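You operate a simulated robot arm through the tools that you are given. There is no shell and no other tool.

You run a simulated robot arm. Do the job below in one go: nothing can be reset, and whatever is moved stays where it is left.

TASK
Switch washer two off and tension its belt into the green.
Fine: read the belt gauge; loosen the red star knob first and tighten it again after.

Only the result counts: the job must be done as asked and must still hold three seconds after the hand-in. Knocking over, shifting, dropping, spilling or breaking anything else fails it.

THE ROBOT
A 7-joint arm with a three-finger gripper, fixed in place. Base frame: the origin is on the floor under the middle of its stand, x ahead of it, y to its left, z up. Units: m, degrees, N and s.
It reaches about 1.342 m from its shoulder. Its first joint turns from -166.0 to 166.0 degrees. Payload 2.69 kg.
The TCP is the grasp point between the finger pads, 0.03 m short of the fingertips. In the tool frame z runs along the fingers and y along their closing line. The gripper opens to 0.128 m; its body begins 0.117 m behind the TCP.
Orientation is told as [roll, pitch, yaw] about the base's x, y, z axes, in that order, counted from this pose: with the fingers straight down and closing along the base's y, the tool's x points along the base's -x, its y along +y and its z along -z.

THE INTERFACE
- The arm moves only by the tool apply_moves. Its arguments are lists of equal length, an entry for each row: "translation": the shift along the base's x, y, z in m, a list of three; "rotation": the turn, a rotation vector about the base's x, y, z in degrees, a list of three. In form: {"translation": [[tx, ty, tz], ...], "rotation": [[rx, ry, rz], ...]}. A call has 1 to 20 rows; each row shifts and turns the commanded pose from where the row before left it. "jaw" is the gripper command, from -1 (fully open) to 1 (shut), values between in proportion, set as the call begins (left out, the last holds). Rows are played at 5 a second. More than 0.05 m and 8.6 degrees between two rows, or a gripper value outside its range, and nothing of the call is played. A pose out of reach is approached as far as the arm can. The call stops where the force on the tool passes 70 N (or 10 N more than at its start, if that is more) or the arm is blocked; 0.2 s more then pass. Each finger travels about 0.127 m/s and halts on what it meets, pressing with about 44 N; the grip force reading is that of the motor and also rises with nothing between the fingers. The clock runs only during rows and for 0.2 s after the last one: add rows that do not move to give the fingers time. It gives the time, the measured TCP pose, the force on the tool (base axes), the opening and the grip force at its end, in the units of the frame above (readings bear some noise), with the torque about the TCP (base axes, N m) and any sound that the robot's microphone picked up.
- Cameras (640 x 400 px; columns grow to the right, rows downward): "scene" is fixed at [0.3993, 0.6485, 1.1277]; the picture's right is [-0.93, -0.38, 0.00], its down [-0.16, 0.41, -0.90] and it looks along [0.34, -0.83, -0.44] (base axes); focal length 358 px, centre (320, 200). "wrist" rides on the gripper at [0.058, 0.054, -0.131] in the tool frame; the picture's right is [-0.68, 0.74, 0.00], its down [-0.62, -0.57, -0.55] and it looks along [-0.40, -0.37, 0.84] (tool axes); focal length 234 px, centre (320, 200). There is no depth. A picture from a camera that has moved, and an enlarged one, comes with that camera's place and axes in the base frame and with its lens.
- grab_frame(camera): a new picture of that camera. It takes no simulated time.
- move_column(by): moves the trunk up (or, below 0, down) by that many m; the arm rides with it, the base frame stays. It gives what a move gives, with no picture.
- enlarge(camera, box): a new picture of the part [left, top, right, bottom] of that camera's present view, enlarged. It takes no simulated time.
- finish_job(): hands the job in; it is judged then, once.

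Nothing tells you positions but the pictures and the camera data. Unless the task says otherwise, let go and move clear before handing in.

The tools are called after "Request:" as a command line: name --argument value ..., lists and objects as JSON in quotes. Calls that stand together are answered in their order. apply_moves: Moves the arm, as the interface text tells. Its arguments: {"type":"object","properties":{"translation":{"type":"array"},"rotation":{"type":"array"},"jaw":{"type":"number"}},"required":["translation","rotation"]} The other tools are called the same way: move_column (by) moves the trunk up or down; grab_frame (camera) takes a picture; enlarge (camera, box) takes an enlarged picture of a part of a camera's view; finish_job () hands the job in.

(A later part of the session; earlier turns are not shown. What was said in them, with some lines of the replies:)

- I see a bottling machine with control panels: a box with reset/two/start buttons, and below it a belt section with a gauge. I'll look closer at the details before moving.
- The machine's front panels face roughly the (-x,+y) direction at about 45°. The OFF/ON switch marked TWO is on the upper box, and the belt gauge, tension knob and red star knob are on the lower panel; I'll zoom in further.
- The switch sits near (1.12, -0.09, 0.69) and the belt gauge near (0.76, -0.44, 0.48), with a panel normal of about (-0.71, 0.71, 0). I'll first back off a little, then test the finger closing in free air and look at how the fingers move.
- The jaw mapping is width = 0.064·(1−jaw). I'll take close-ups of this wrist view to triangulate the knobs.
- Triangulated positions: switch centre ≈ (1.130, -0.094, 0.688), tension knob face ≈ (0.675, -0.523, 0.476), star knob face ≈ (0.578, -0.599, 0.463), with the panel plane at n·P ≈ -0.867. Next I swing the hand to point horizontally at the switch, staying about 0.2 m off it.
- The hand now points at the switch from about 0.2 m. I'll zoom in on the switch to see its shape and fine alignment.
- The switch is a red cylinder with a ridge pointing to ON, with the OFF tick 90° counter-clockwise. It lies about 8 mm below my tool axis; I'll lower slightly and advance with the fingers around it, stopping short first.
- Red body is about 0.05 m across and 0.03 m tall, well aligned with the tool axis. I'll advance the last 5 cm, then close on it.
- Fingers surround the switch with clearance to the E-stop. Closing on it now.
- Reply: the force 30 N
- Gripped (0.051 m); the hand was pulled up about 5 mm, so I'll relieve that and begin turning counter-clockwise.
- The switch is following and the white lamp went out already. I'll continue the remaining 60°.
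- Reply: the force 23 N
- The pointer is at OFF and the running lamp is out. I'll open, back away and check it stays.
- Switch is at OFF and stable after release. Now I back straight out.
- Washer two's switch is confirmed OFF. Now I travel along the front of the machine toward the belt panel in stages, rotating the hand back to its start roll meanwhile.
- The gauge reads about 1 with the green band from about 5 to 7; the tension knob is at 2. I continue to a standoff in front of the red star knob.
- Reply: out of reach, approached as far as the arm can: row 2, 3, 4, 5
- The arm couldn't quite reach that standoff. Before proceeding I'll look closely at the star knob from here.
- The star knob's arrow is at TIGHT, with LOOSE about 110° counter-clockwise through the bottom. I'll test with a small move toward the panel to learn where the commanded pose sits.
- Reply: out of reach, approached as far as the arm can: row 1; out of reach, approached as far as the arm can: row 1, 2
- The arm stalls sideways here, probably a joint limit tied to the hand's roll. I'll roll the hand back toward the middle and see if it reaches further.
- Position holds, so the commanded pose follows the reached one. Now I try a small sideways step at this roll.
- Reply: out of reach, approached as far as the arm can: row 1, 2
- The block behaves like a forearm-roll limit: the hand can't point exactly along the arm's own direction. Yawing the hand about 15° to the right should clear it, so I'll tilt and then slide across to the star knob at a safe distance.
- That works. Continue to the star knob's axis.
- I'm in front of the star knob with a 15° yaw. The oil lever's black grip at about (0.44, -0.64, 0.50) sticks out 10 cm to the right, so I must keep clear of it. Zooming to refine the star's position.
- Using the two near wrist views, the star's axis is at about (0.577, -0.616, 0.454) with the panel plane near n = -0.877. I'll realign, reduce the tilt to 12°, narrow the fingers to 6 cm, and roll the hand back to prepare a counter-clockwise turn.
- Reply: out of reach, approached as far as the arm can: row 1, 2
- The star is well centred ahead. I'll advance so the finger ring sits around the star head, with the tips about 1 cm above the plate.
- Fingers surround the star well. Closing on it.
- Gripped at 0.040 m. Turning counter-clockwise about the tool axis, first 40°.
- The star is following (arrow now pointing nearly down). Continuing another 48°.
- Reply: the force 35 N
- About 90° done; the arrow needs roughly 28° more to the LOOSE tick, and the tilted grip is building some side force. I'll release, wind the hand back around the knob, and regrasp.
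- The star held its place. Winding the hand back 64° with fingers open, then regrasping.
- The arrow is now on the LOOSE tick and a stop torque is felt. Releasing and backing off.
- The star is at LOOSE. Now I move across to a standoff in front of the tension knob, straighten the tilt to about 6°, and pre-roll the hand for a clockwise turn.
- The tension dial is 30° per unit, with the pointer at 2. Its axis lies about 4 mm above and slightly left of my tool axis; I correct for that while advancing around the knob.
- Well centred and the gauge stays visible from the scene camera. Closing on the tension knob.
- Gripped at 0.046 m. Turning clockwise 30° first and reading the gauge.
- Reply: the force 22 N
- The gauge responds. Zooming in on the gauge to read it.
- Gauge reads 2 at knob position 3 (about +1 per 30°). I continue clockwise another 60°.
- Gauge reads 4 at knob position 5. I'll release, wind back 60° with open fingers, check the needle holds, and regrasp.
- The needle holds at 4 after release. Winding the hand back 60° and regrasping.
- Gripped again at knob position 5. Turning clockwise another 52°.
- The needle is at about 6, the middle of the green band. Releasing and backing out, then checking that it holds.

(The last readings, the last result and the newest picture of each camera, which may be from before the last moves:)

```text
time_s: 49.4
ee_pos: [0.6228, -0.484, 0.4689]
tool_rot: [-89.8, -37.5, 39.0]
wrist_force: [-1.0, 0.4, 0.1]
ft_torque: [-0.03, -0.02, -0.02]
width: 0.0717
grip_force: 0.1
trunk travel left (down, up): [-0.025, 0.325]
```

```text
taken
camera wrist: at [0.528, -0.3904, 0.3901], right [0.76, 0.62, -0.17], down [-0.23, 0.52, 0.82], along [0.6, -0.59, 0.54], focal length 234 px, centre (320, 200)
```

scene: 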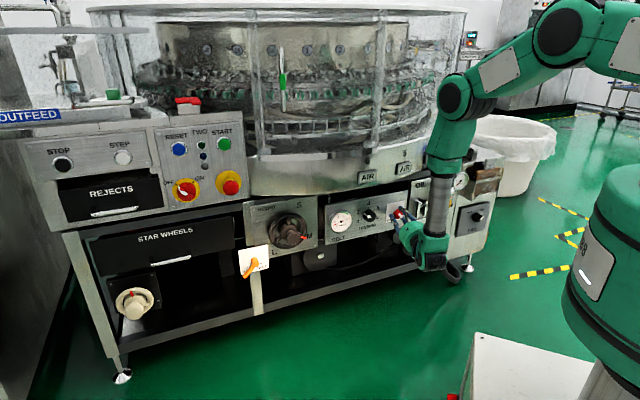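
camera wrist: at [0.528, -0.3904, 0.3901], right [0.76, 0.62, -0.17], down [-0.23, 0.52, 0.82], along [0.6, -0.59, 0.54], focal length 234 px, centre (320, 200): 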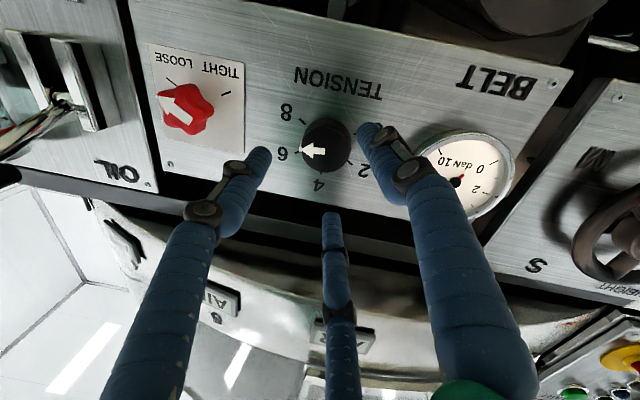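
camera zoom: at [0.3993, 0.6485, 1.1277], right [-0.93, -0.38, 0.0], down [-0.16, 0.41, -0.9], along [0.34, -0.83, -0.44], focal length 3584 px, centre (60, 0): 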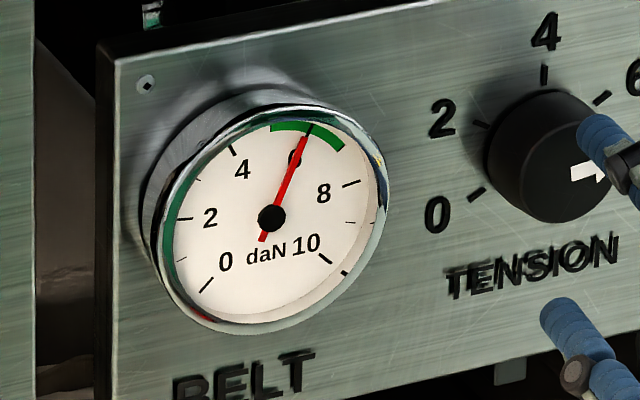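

The tension holds at 6. Now back over to the star knob: yaw to the 14° tilt, translate, and roll the hand forward for a clockwise (tightening) turn.

Request:
apply_moves --translation '[[0, 0, 0], [-0.031, -0.0274, -0.0043], [-0.031, -0.0274, -0.0043], [-0.031, -0.0273, -0.0043], [0, 0, 0], [0, 0, 0], [0, 0, 0], [0, 0, 0], [0, 0, 0], [0, 0, 0], [0, 0, 0], [0, 0, 0], [0, 0, 0], [0, 0, 0], [0, 0, 0]]' --rotation '[[0, 0, -8], [0, 0, 0], [0, 0, 0], [0, 0, 0], [-3.98, 6.65, 0], [-3.98, 6.65, 0], [-3.98, 6.65, 0], [-3.98, 6.65, 0], [-3.98, 6.65, 0], [-3.98, 6.65, 0], [-3.98, 6.65, 0], [-3.98, 6.65, 0], [-3.98, 6.65, 0], [-3.98, 6.65, 0], [0, 0, 0]]' --jaw -0.03

Request:
grab_frame --camera "wrist"

Request:
enlarge --camera "scene" --box '[320, 180, 440, 260]'

```text
time_s: 52.6
ee_pos: [0.5285, -0.5658, 0.4557]
tool_rot: [-89.7, 40.2, 31.0]
wrist_force: [0.2, 0.5, 0.9]
ft_torque: [0.02, -0.03, 0.02]
width: 0.0661
grip_force: 0.1
trunk travel left (down, up): [-0.025, 0.325]
```

```text
taken
camera wrist: at [0.3935, -0.4931, 0.4511], right [0.03, 0.02, -1.0], down [0.44, 0.9, 0.04], along [0.9, -0.44, 0.02], focal length 234 px, centre (320, 200)
```

wrist: 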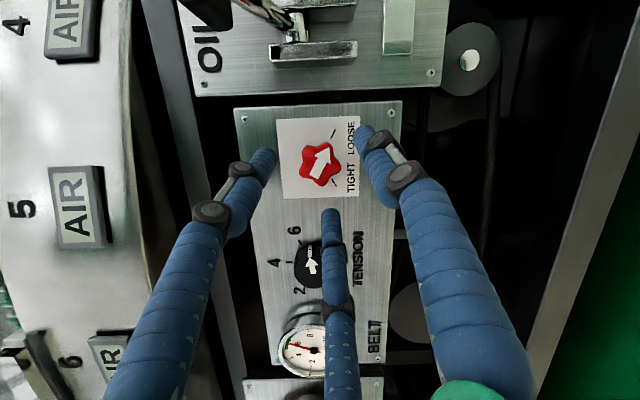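

```text
5.00 times, centred on (380, 220) of scene
camera zoom: at [0.3993, 0.6485, 1.1277], right [-0.93, -0.38, 0.0], down [-0.16, 0.41, -0.9], along [0.34, -0.83, -0.44], focal length 1792 px, centre (20, 100)
```

zoom: 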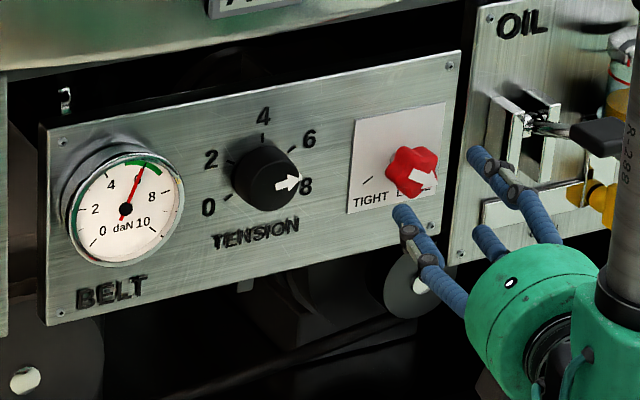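

Aligned with the star again. Advancing around it, then closing.

Request:
apply_moves --translation '[[0.0208, -0.0201, 0.0002], [0.0208, -0.0201, 0], [0, 0, 0]]' --rotation '[[0, 0, 0], [0, 0, 0], [0, 0, 0]]'

Request:
enlarge --camera "wrist" --box '[220, 80, 420, 240]'

```text
time_s: 53.4
ee_pos: [0.5708, -0.6057, 0.4544]
tool_rot: [-89.7, 40.0, 30.9]
wrist_force: [0.7, 0.7, 0.1]
ft_torque: [0.03, -0.02, 0.02]
width: 0.066
grip_force: 0.0
trunk travel left (down, up): [-0.025, 0.325]
```

```text
2.50 times, centred on (320, 160) of wrist
camera zoom: at [0.4353, -0.5338, 0.4515], right [0.04, 0.03, -1.0], down [0.44, 0.9, 0.04], along [0.9, -0.44, 0.02], focal length 585 px, centre (320, 300)
```

zoom: 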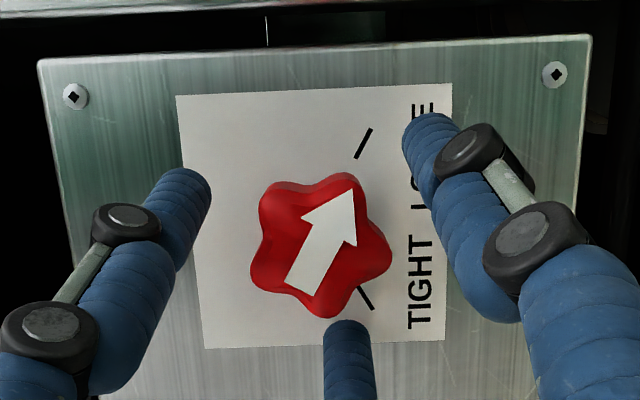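

Arrow exactly on LOOSE. Closing and turning clockwise 62°.

Request:
apply_moves --translation '[[0, 0, 0], [0, 0, 0], [0, 0, 0], [0, 0, 0]]' --rotation '[[0, 0, 0], [0, 0, 0], [0, 0, 0], [0, 0, 0]]' --jaw 1

Request:
apply_moves --translation '[[0, 0, 0], [0, 0, 0], [0, 0, 0], [0, 0, 0], [0, 0, 0], [0, 0, 0], [0, 0, 0], [0, 0, 0], [0, 0, 0]]' --rotation '[[3.98, -6.65, 0], [3.98, -6.65, 0], [3.98, -6.65, 0], [3.98, -6.65, 0], [3.98, -6.65, 0], [3.98, -6.65, 0], [3.98, -6.65, 0], [3.98, -6.65, 0], [0, 0, 0]]'

Request:
enlarge --camera "wrist" --box '[220, 80, 420, 240]'

Request:
enlarge --camera "scene" --box '[320, 180, 440, 260]'

```text
time_s: 54.4
ee_pos: [0.5708, -0.6057, 0.4541]
tool_rot: [-89.8, 40.1, 31.0]
wrist_force: [5.4, 1.3, 2.7]
ft_torque: [0.21, 0.27, 0.51]
width: 0.0392
grip_force: 45.2
trunk travel left (down, up): [-0.025, 0.325]
```

```text
time_s: 56.4
ee_pos: [0.5699, -0.6066, 0.4557]
tool_rot: [-89.9, -22.0, 30.9]
wrist_force: [-14.8, -18.6, 21.4]
ft_torque: [-0.4, -0.23, 0.04]
width: 0.0399
grip_force: 45.3
trunk travel left (down, up): [-0.025, 0.325]
```

```text
2.50 times, centred on (320, 160) of wrist
camera zoom: at [0.4731, -0.5114, 0.3839], right [0.77, 0.46, -0.43], down [0.03, 0.65, 0.76], along [0.63, -0.6, 0.49], focal length 585 px, centre (320, 300)
```

zoom: 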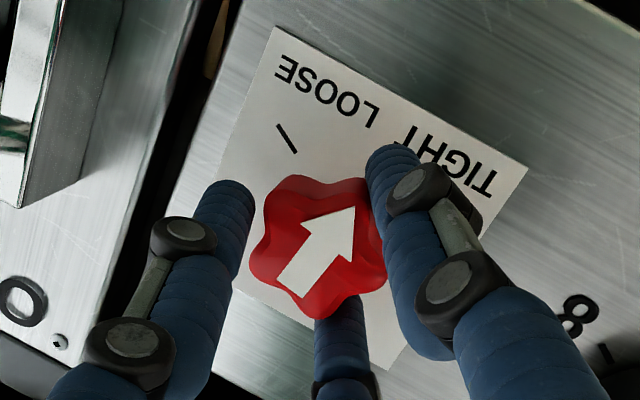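

```text
5.00 times, centred on (380, 220) of scene
camera zoom: at [0.3993, 0.6485, 1.1277], right [-0.93, -0.38, 0.0], down [-0.16, 0.41, -0.9], along [0.34, -0.83, -0.44], focal length 1792 px, centre (20, 100)
```

zoom: 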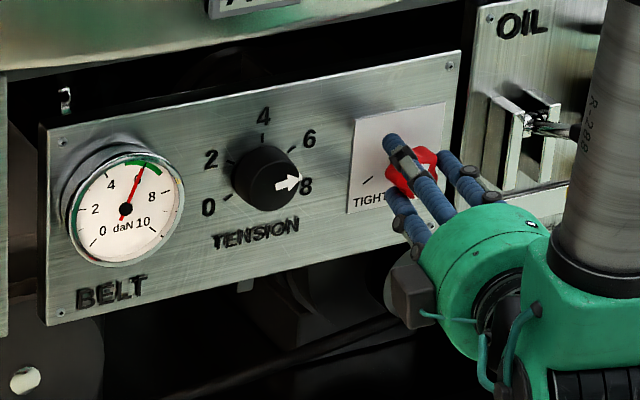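

Halfway to TIGHT. Releasing, winding back 62°, and regrasping for the rest.

Request:
apply_moves --translation '[[0, 0, 0], [0, 0, 0], [0, 0, 0]]' --rotation '[[0, 0, 0], [0, 0, 0], [0, 0, 0]]' --jaw -0.03

Request:
apply_moves --translation '[[0, 0, 0], [0, 0, 0], [0, 0, 0], [0, 0, 0], [0, 0, 0], [0, 0, 0], [0, 0, 0], [0, 0, 0], [0, 0, 0]]' --rotation '[[-3.98, 6.65, 0], [-3.98, 6.65, 0], [-3.98, 6.65, 0], [-3.98, 6.65, 0], [-3.98, 6.65, 0], [-3.98, 6.65, 0], [-3.98, 6.65, 0], [-3.98, 6.65, 0], [0, 0, 0]]'

Request:
enlarge --camera "wrist" --box '[220, 80, 420, 240]'

```text
time_s: 57.2
ee_pos: [0.57, -0.6051, 0.4538]
tool_rot: [-89.6, -21.9, 30.9]
wrist_force: [-0.4, -0.4, 0.5]
ft_torque: [-0.02, -0.02, -0.01]
width: 0.0659
grip_force: 0.1
trunk travel left (down, up): [-0.025, 0.325]
```

```text
time_s: 59.2
ee_pos: [0.5705, -0.6065, 0.4545]
tool_rot: [-89.7, 40.2, 30.9]
wrist_force: [0.5, -1.1, -0.2]
ft_torque: [-0.02, 0.01, 0.0]
width: 0.0663
grip_force: 0.0
trunk travel left (down, up): [-0.025, 0.325]
```

```text
2.50 times, centred on (320, 160) of wrist
camera zoom: at [0.4356, -0.5337, 0.4514], right [0.03, 0.02, -1.0], down [0.44, 0.9, 0.04], along [0.9, -0.44, 0.02], focal length 585 px, centre (320, 300)
```

zoom: 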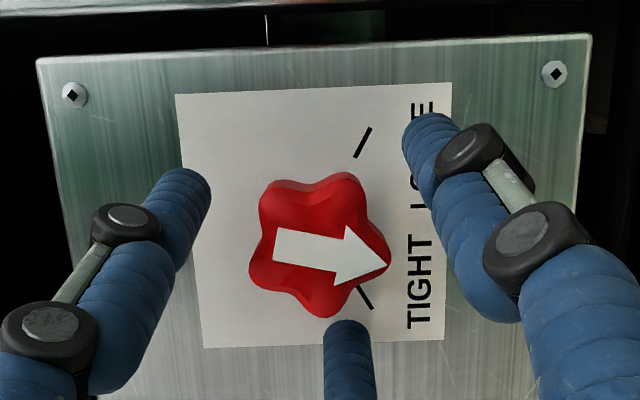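

The arrow has about 50–55° to go to the TIGHT tick. Closing and turning.

Request:
apply_moves --translation '[[0, 0, 0], [0, 0, 0], [0, 0, 0], [0, 0, 0]]' --rotation '[[0, 0, 0], [0, 0, 0], [0, 0, 0], [0, 0, 0]]' --jaw 1

Request:
apply_moves --translation '[[0, 0, 0], [0, 0, 0], [0, 0, 0], [0, 0, 0], [0, 0, 0], [0, 0, 0], [0, 0, 0], [0, 0, 0]]' --rotation '[[3.98, -6.65, 0], [3.98, -6.65, 0], [3.98, -6.65, 0], [3.98, -6.65, 0], [3.98, -6.65, 0], [3.98, -6.65, 0], [3.98, -6.65, 0], [0, 0, 0]]'

Request:
enlarge --camera "wrist" --box '[220, 80, 420, 240]'

Request:
enlarge --camera "scene" --box '[320, 180, 440, 260]'

```text
time_s: 60.2
ee_pos: [0.5714, -0.6058, 0.4539]
tool_rot: [-89.9, 40.0, 30.9]
wrist_force: [-0.9, 3.9, 6.0]
ft_torque: [0.1, 0.13, 0.39]
width: 0.0394
grip_force: 45.0
trunk travel left (down, up): [-0.025, 0.325]
```

```text
time_s: 62.0
ee_pos: [0.5708, -0.6052, 0.4562]
tool_rot: [-90.0, -14.3, 30.9]
wrist_force: [-15.0, -16.5, 23.9]
ft_torque: [-0.72, -0.11, -0.14]
width: 0.0392
grip_force: 44.8
trunk travel left (down, up): [-0.025, 0.325]
```

```text
2.50 times, centred on (320, 160) of wrist
camera zoom: at [0.4655, -0.5161, 0.3894], right [0.72, 0.43, -0.55], down [0.11, 0.7, 0.7], along [0.69, -0.56, 0.46], focal length 585 px, centre (320, 300)
```

zoom: 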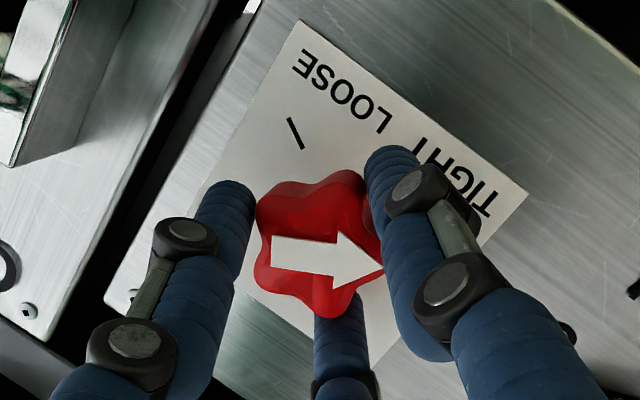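

```text
5.00 times, centred on (380, 220) of scene
camera zoom: at [0.3993, 0.6485, 1.1277], right [-0.93, -0.38, 0.0], down [-0.16, 0.41, -0.9], along [0.34, -0.83, -0.44], focal length 1792 px, centre (20, 100)
```

zoom: 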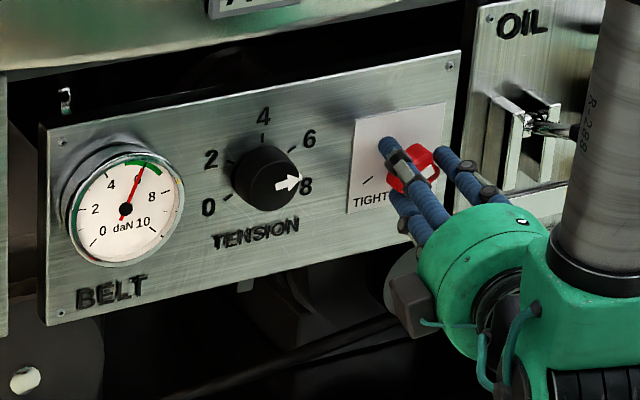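

The arrow is back at its original TIGHT position and the gauge still reads 6. I'll add a few degrees to make sure it is snug against the stop.

Request:
apply_moves --translation '[[0, 0, 0], [0, 0, 0]]' --rotation '[[2.57, -4.29, 0], [0, 0, 0]]'

Request:
enlarge --camera "wrist" --box '[220, 80, 420, 240]'

```text
time_s: 62.6
ee_pos: [0.5704, -0.607, 0.456]
tool_rot: [-89.8, -19.2, 30.9]
wrist_force: [-16.7, -20.6, 22.5]
ft_torque: [-0.76, 0.22, -0.13]
width: 0.039
grip_force: 44.7
trunk travel left (down, up): [-0.025, 0.325]
```

```text
2.50 times, centred on (320, 160) of wrist
camera zoom: at [0.4702, -0.5128, 0.3856], right [0.76, 0.45, -0.47], down [0.06, 0.67, 0.74], along [0.65, -0.58, 0.48], focal length 585 px, centre (320, 300)
```

zoom: 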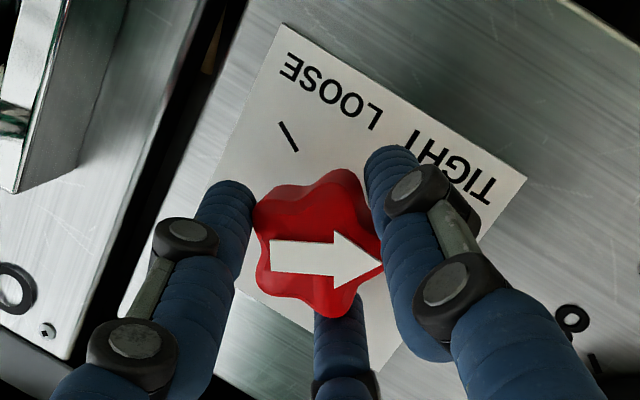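

Torque rose while the star stayed put, so it is against the stop. Releasing and backing away.

Request:
apply_moves --translation '[[0, 0, 0], [0, 0, 0], [0, 0, 0], [-0.02, 0.02, 0], [-0.02, 0.02, 0], [-0.02, 0.025, 0]]' --rotation '[[0, 0, 0], [0, 0, 0], [0, 0, 0], [0, 0, 0], [0, 0, 0], [0, 0, 0]]' --jaw -0.03

Request:
grab_frame --camera "wrist"

Request:
enlarge --camera "wrist" --box '[260, 60, 400, 200]'

Request:
enlarge --camera "scene" --box '[320, 180, 440, 260]'

```text
time_s: 64.0
ee_pos: [0.5097, -0.5421, 0.454]
tool_rot: [-89.9, -19.1, 30.9]
wrist_force: [0.0, -1.1, 0.8]
ft_torque: [0.03, 0.01, -0.03]
width: 0.0661
grip_force: 0.1
trunk travel left (down, up): [-0.025, 0.325]
```

```text
taken
camera wrist: at [0.4101, -0.4484, 0.3841], right [0.75, 0.45, -0.47], down [0.06, 0.67, 0.74], along [0.65, -0.58, 0.48], focal length 234 px, centre (320, 200)
```

wrist: 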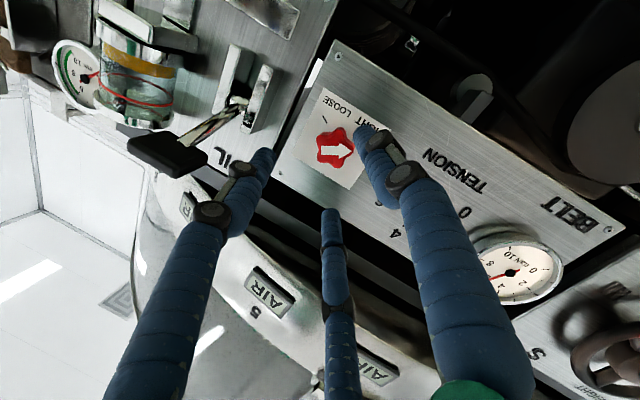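

```text
2.86 times, centred on (330, 130) of wrist
camera zoom: at [0.4101, -0.4484, 0.3841], right [0.75, 0.45, -0.47], down [0.06, 0.67, 0.74], along [0.65, -0.58, 0.48], focal length 669 px, centre (291, 400)
```

zoom: 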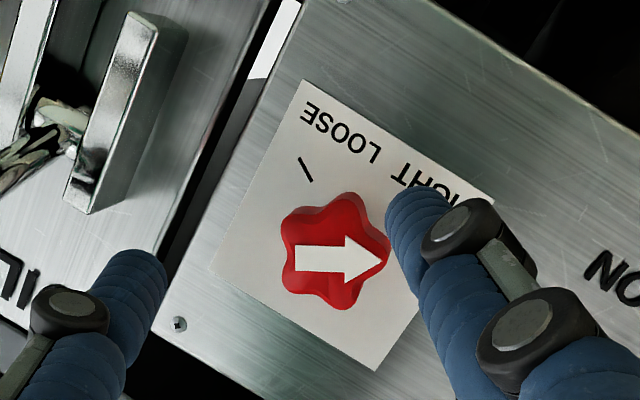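

```text
5.00 times, centred on (380, 220) of scene
camera zoom: at [0.3993, 0.6485, 1.1277], right [-0.93, -0.38, 0.0], down [-0.16, 0.41, -0.9], along [0.34, -0.83, -0.44], focal length 1792 px, centre (20, 100)
```

zoom: 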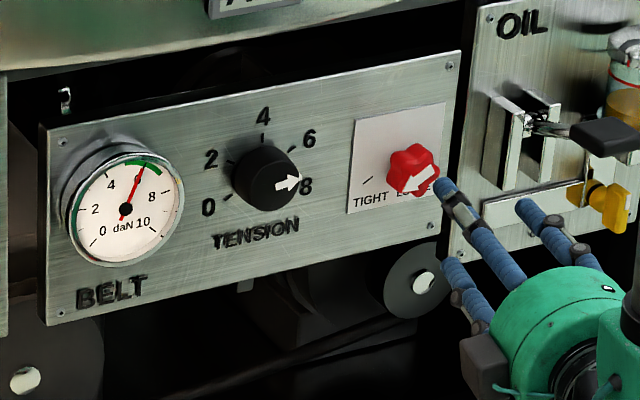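

Star is at TIGHT and the gauge sits at 6 in the green. I'll move the hand clear and check the whole scene, including the switch and neighbouring items.

Request:
apply_moves --translation '[[0.02, 0.03, 0], [0.02, 0.03, 0.01], [0.02, 0.03, 0.02], [0.02, 0.03, 0.03], [0.02, 0.03, 0.03], [0, 0, 0]]' --rotation '[[0, 0, 0], [0, 0, 0], [0, 0, 0], [0, 0, 0], [0, 0, 0], [0, 0, 0]]'

Request:
grab_frame --camera "scene"

Request:
enlarge --camera "scene" --box '[150, 110, 270, 210]'

Request:
enlarge --camera "scene" --box '[320, 180, 440, 260]'

Request:
grab_frame --camera "wrist"

```text
time_s: 65.4
ee_pos: [0.6116, -0.3911, 0.5448]
tool_rot: [-89.8, -19.1, 30.9]
wrist_force: [0.4, -0.6, -0.3]
ft_torque: [-0.05, -0.02, 0.0]
width: 0.0657
grip_force: 0.0
trunk travel left (down, up): [-0.025, 0.325]
```

```text
taken
```

scene: 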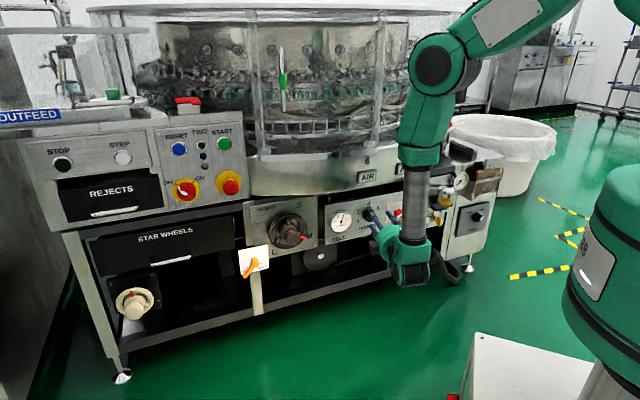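

```text
4.00 times, centred on (210, 160) of scene
camera zoom: at [0.3993, 0.6485, 1.1277], right [-0.93, -0.38, 0.0], down [-0.16, 0.41, -0.9], along [0.34, -0.83, -0.44], focal length 1434 px, centre (760, 360)
```

zoom: 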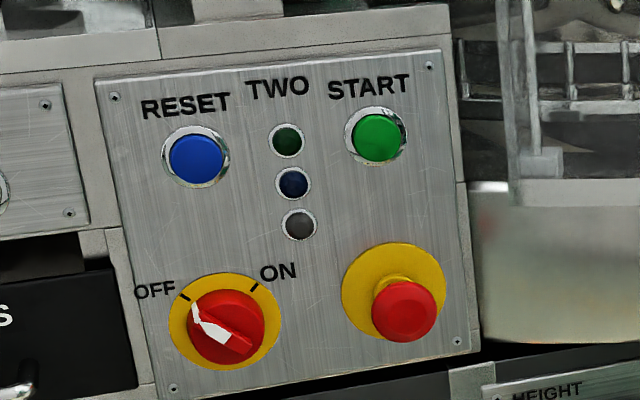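

```text
5.00 times, centred on (380, 220) of scene
camera zoom: at [0.3993, 0.6485, 1.1277], right [-0.93, -0.38, 0.0], down [-0.16, 0.41, -0.9], along [0.34, -0.83, -0.44], focal length 1792 px, centre (20, 100)
```

zoom: 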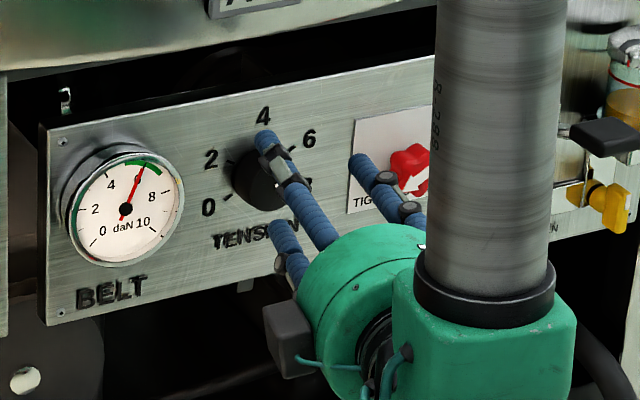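

```text
taken
camera wrist: at [0.5107, -0.2982, 0.4753], right [0.75, 0.46, -0.47], down [0.06, 0.67, 0.74], along [0.65, -0.58, 0.48], focal length 234 px, centre (320, 200)
```

wrist: 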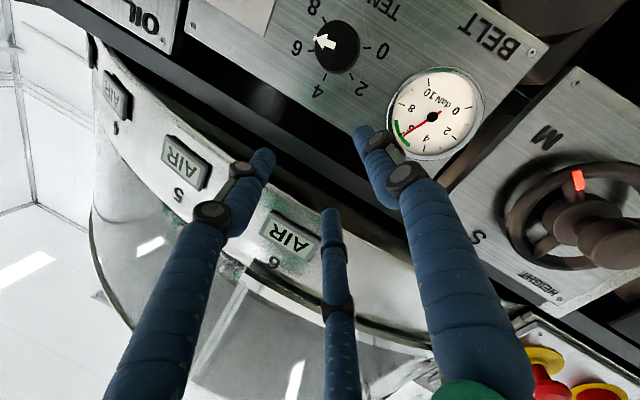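

Everything reads right: switch OFF, gauge at 6, star TIGHT, nothing else disturbed. A final retreat to be well clear, and a last look.

Request:
apply_moves --translation '[[0.01, 0.04, 0.015], [0.01, 0.04, 0.015], [0.01, 0.04, 0.015], [0, 0, 0], [0, 0, 0]]' --rotation '[[0, 0, 0], [0, 0, 0], [0, 0, 0], [0, 0, 0], [0, 0, 0]]'

Request:
enlarge --camera "scene" --box '[230, 180, 440, 290]'

Request:
enlarge --camera "scene" --box '[328, 200, 364, 240]'

```text
time_s: 66.6
ee_pos: [0.6409, -0.2706, 0.5889]
tool_rot: [-89.7, -19.1, 30.9]
wrist_force: [0.0, -0.4, 0.1]
ft_torque: [-0.01, 0.01, -0.03]
width: 0.066
grip_force: 0.1
trunk travel left (down, up): [-0.025, 0.325]
```

```text
3.05 times, centred on (335, 235) of scene
camera zoom: at [0.3993, 0.6485, 1.1277], right [-0.93, -0.38, 0.0], down [-0.16, 0.41, -0.9], along [0.34, -0.83, -0.44], focal length 1092 px, centre (274, 93)
```

zoom: 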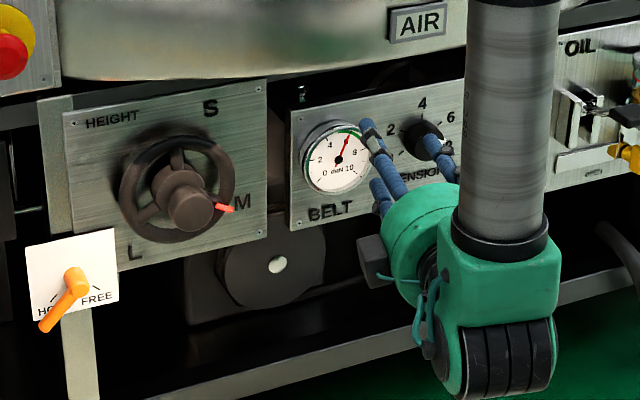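

```text
10.00 times, centred on (346, 220) of scene
camera zoom: at [0.3993, 0.6485, 1.1277], right [-0.93, -0.38, 0.0], down [-0.16, 0.41, -0.9], along [0.34, -0.83, -0.44], focal length 3584 px, centre (60, 0)
```

zoom: 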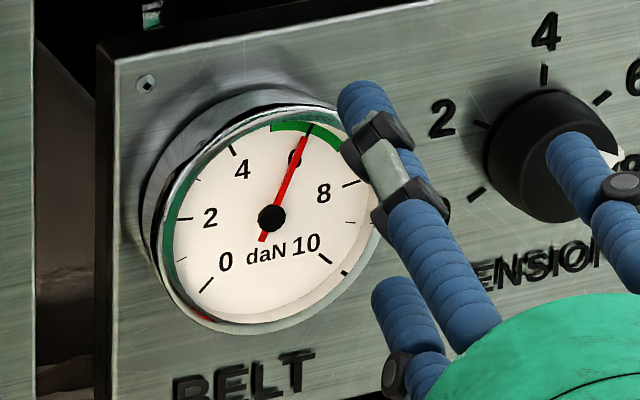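

The gauge holds steady at 6 in the green, the star knob is tight, washer two is at OFF, and the hand is clear. Handing in.

Request:
finish_job

```text
The job is handed in.
```

Washer two is off, and its belt gauge reads about 6 daN, in the middle of the green band (roughly 5 to 7). The job is handed in; no verdict came back with it.

- **Switch:** I turned the red switch on the panel marked TWO from ON to OFF. The lit lamp went out and the pointer stayed on OFF after release.
- **Belt tension:** I loosened the red star knob to LOOSE, then turned the tension knob clockwise from 2 to just under 7. The gauge rose from about 1 to about 6, and the reading held after release.
- **Star knob:** I turned it back to TIGHT until it met its stop. The gauge did not change.

The last pictures showed nothing else moved: the emergency stop, height wheel, HOLD/FREE lever and oil lever looked as they were. The hand is open and clear of the machine.
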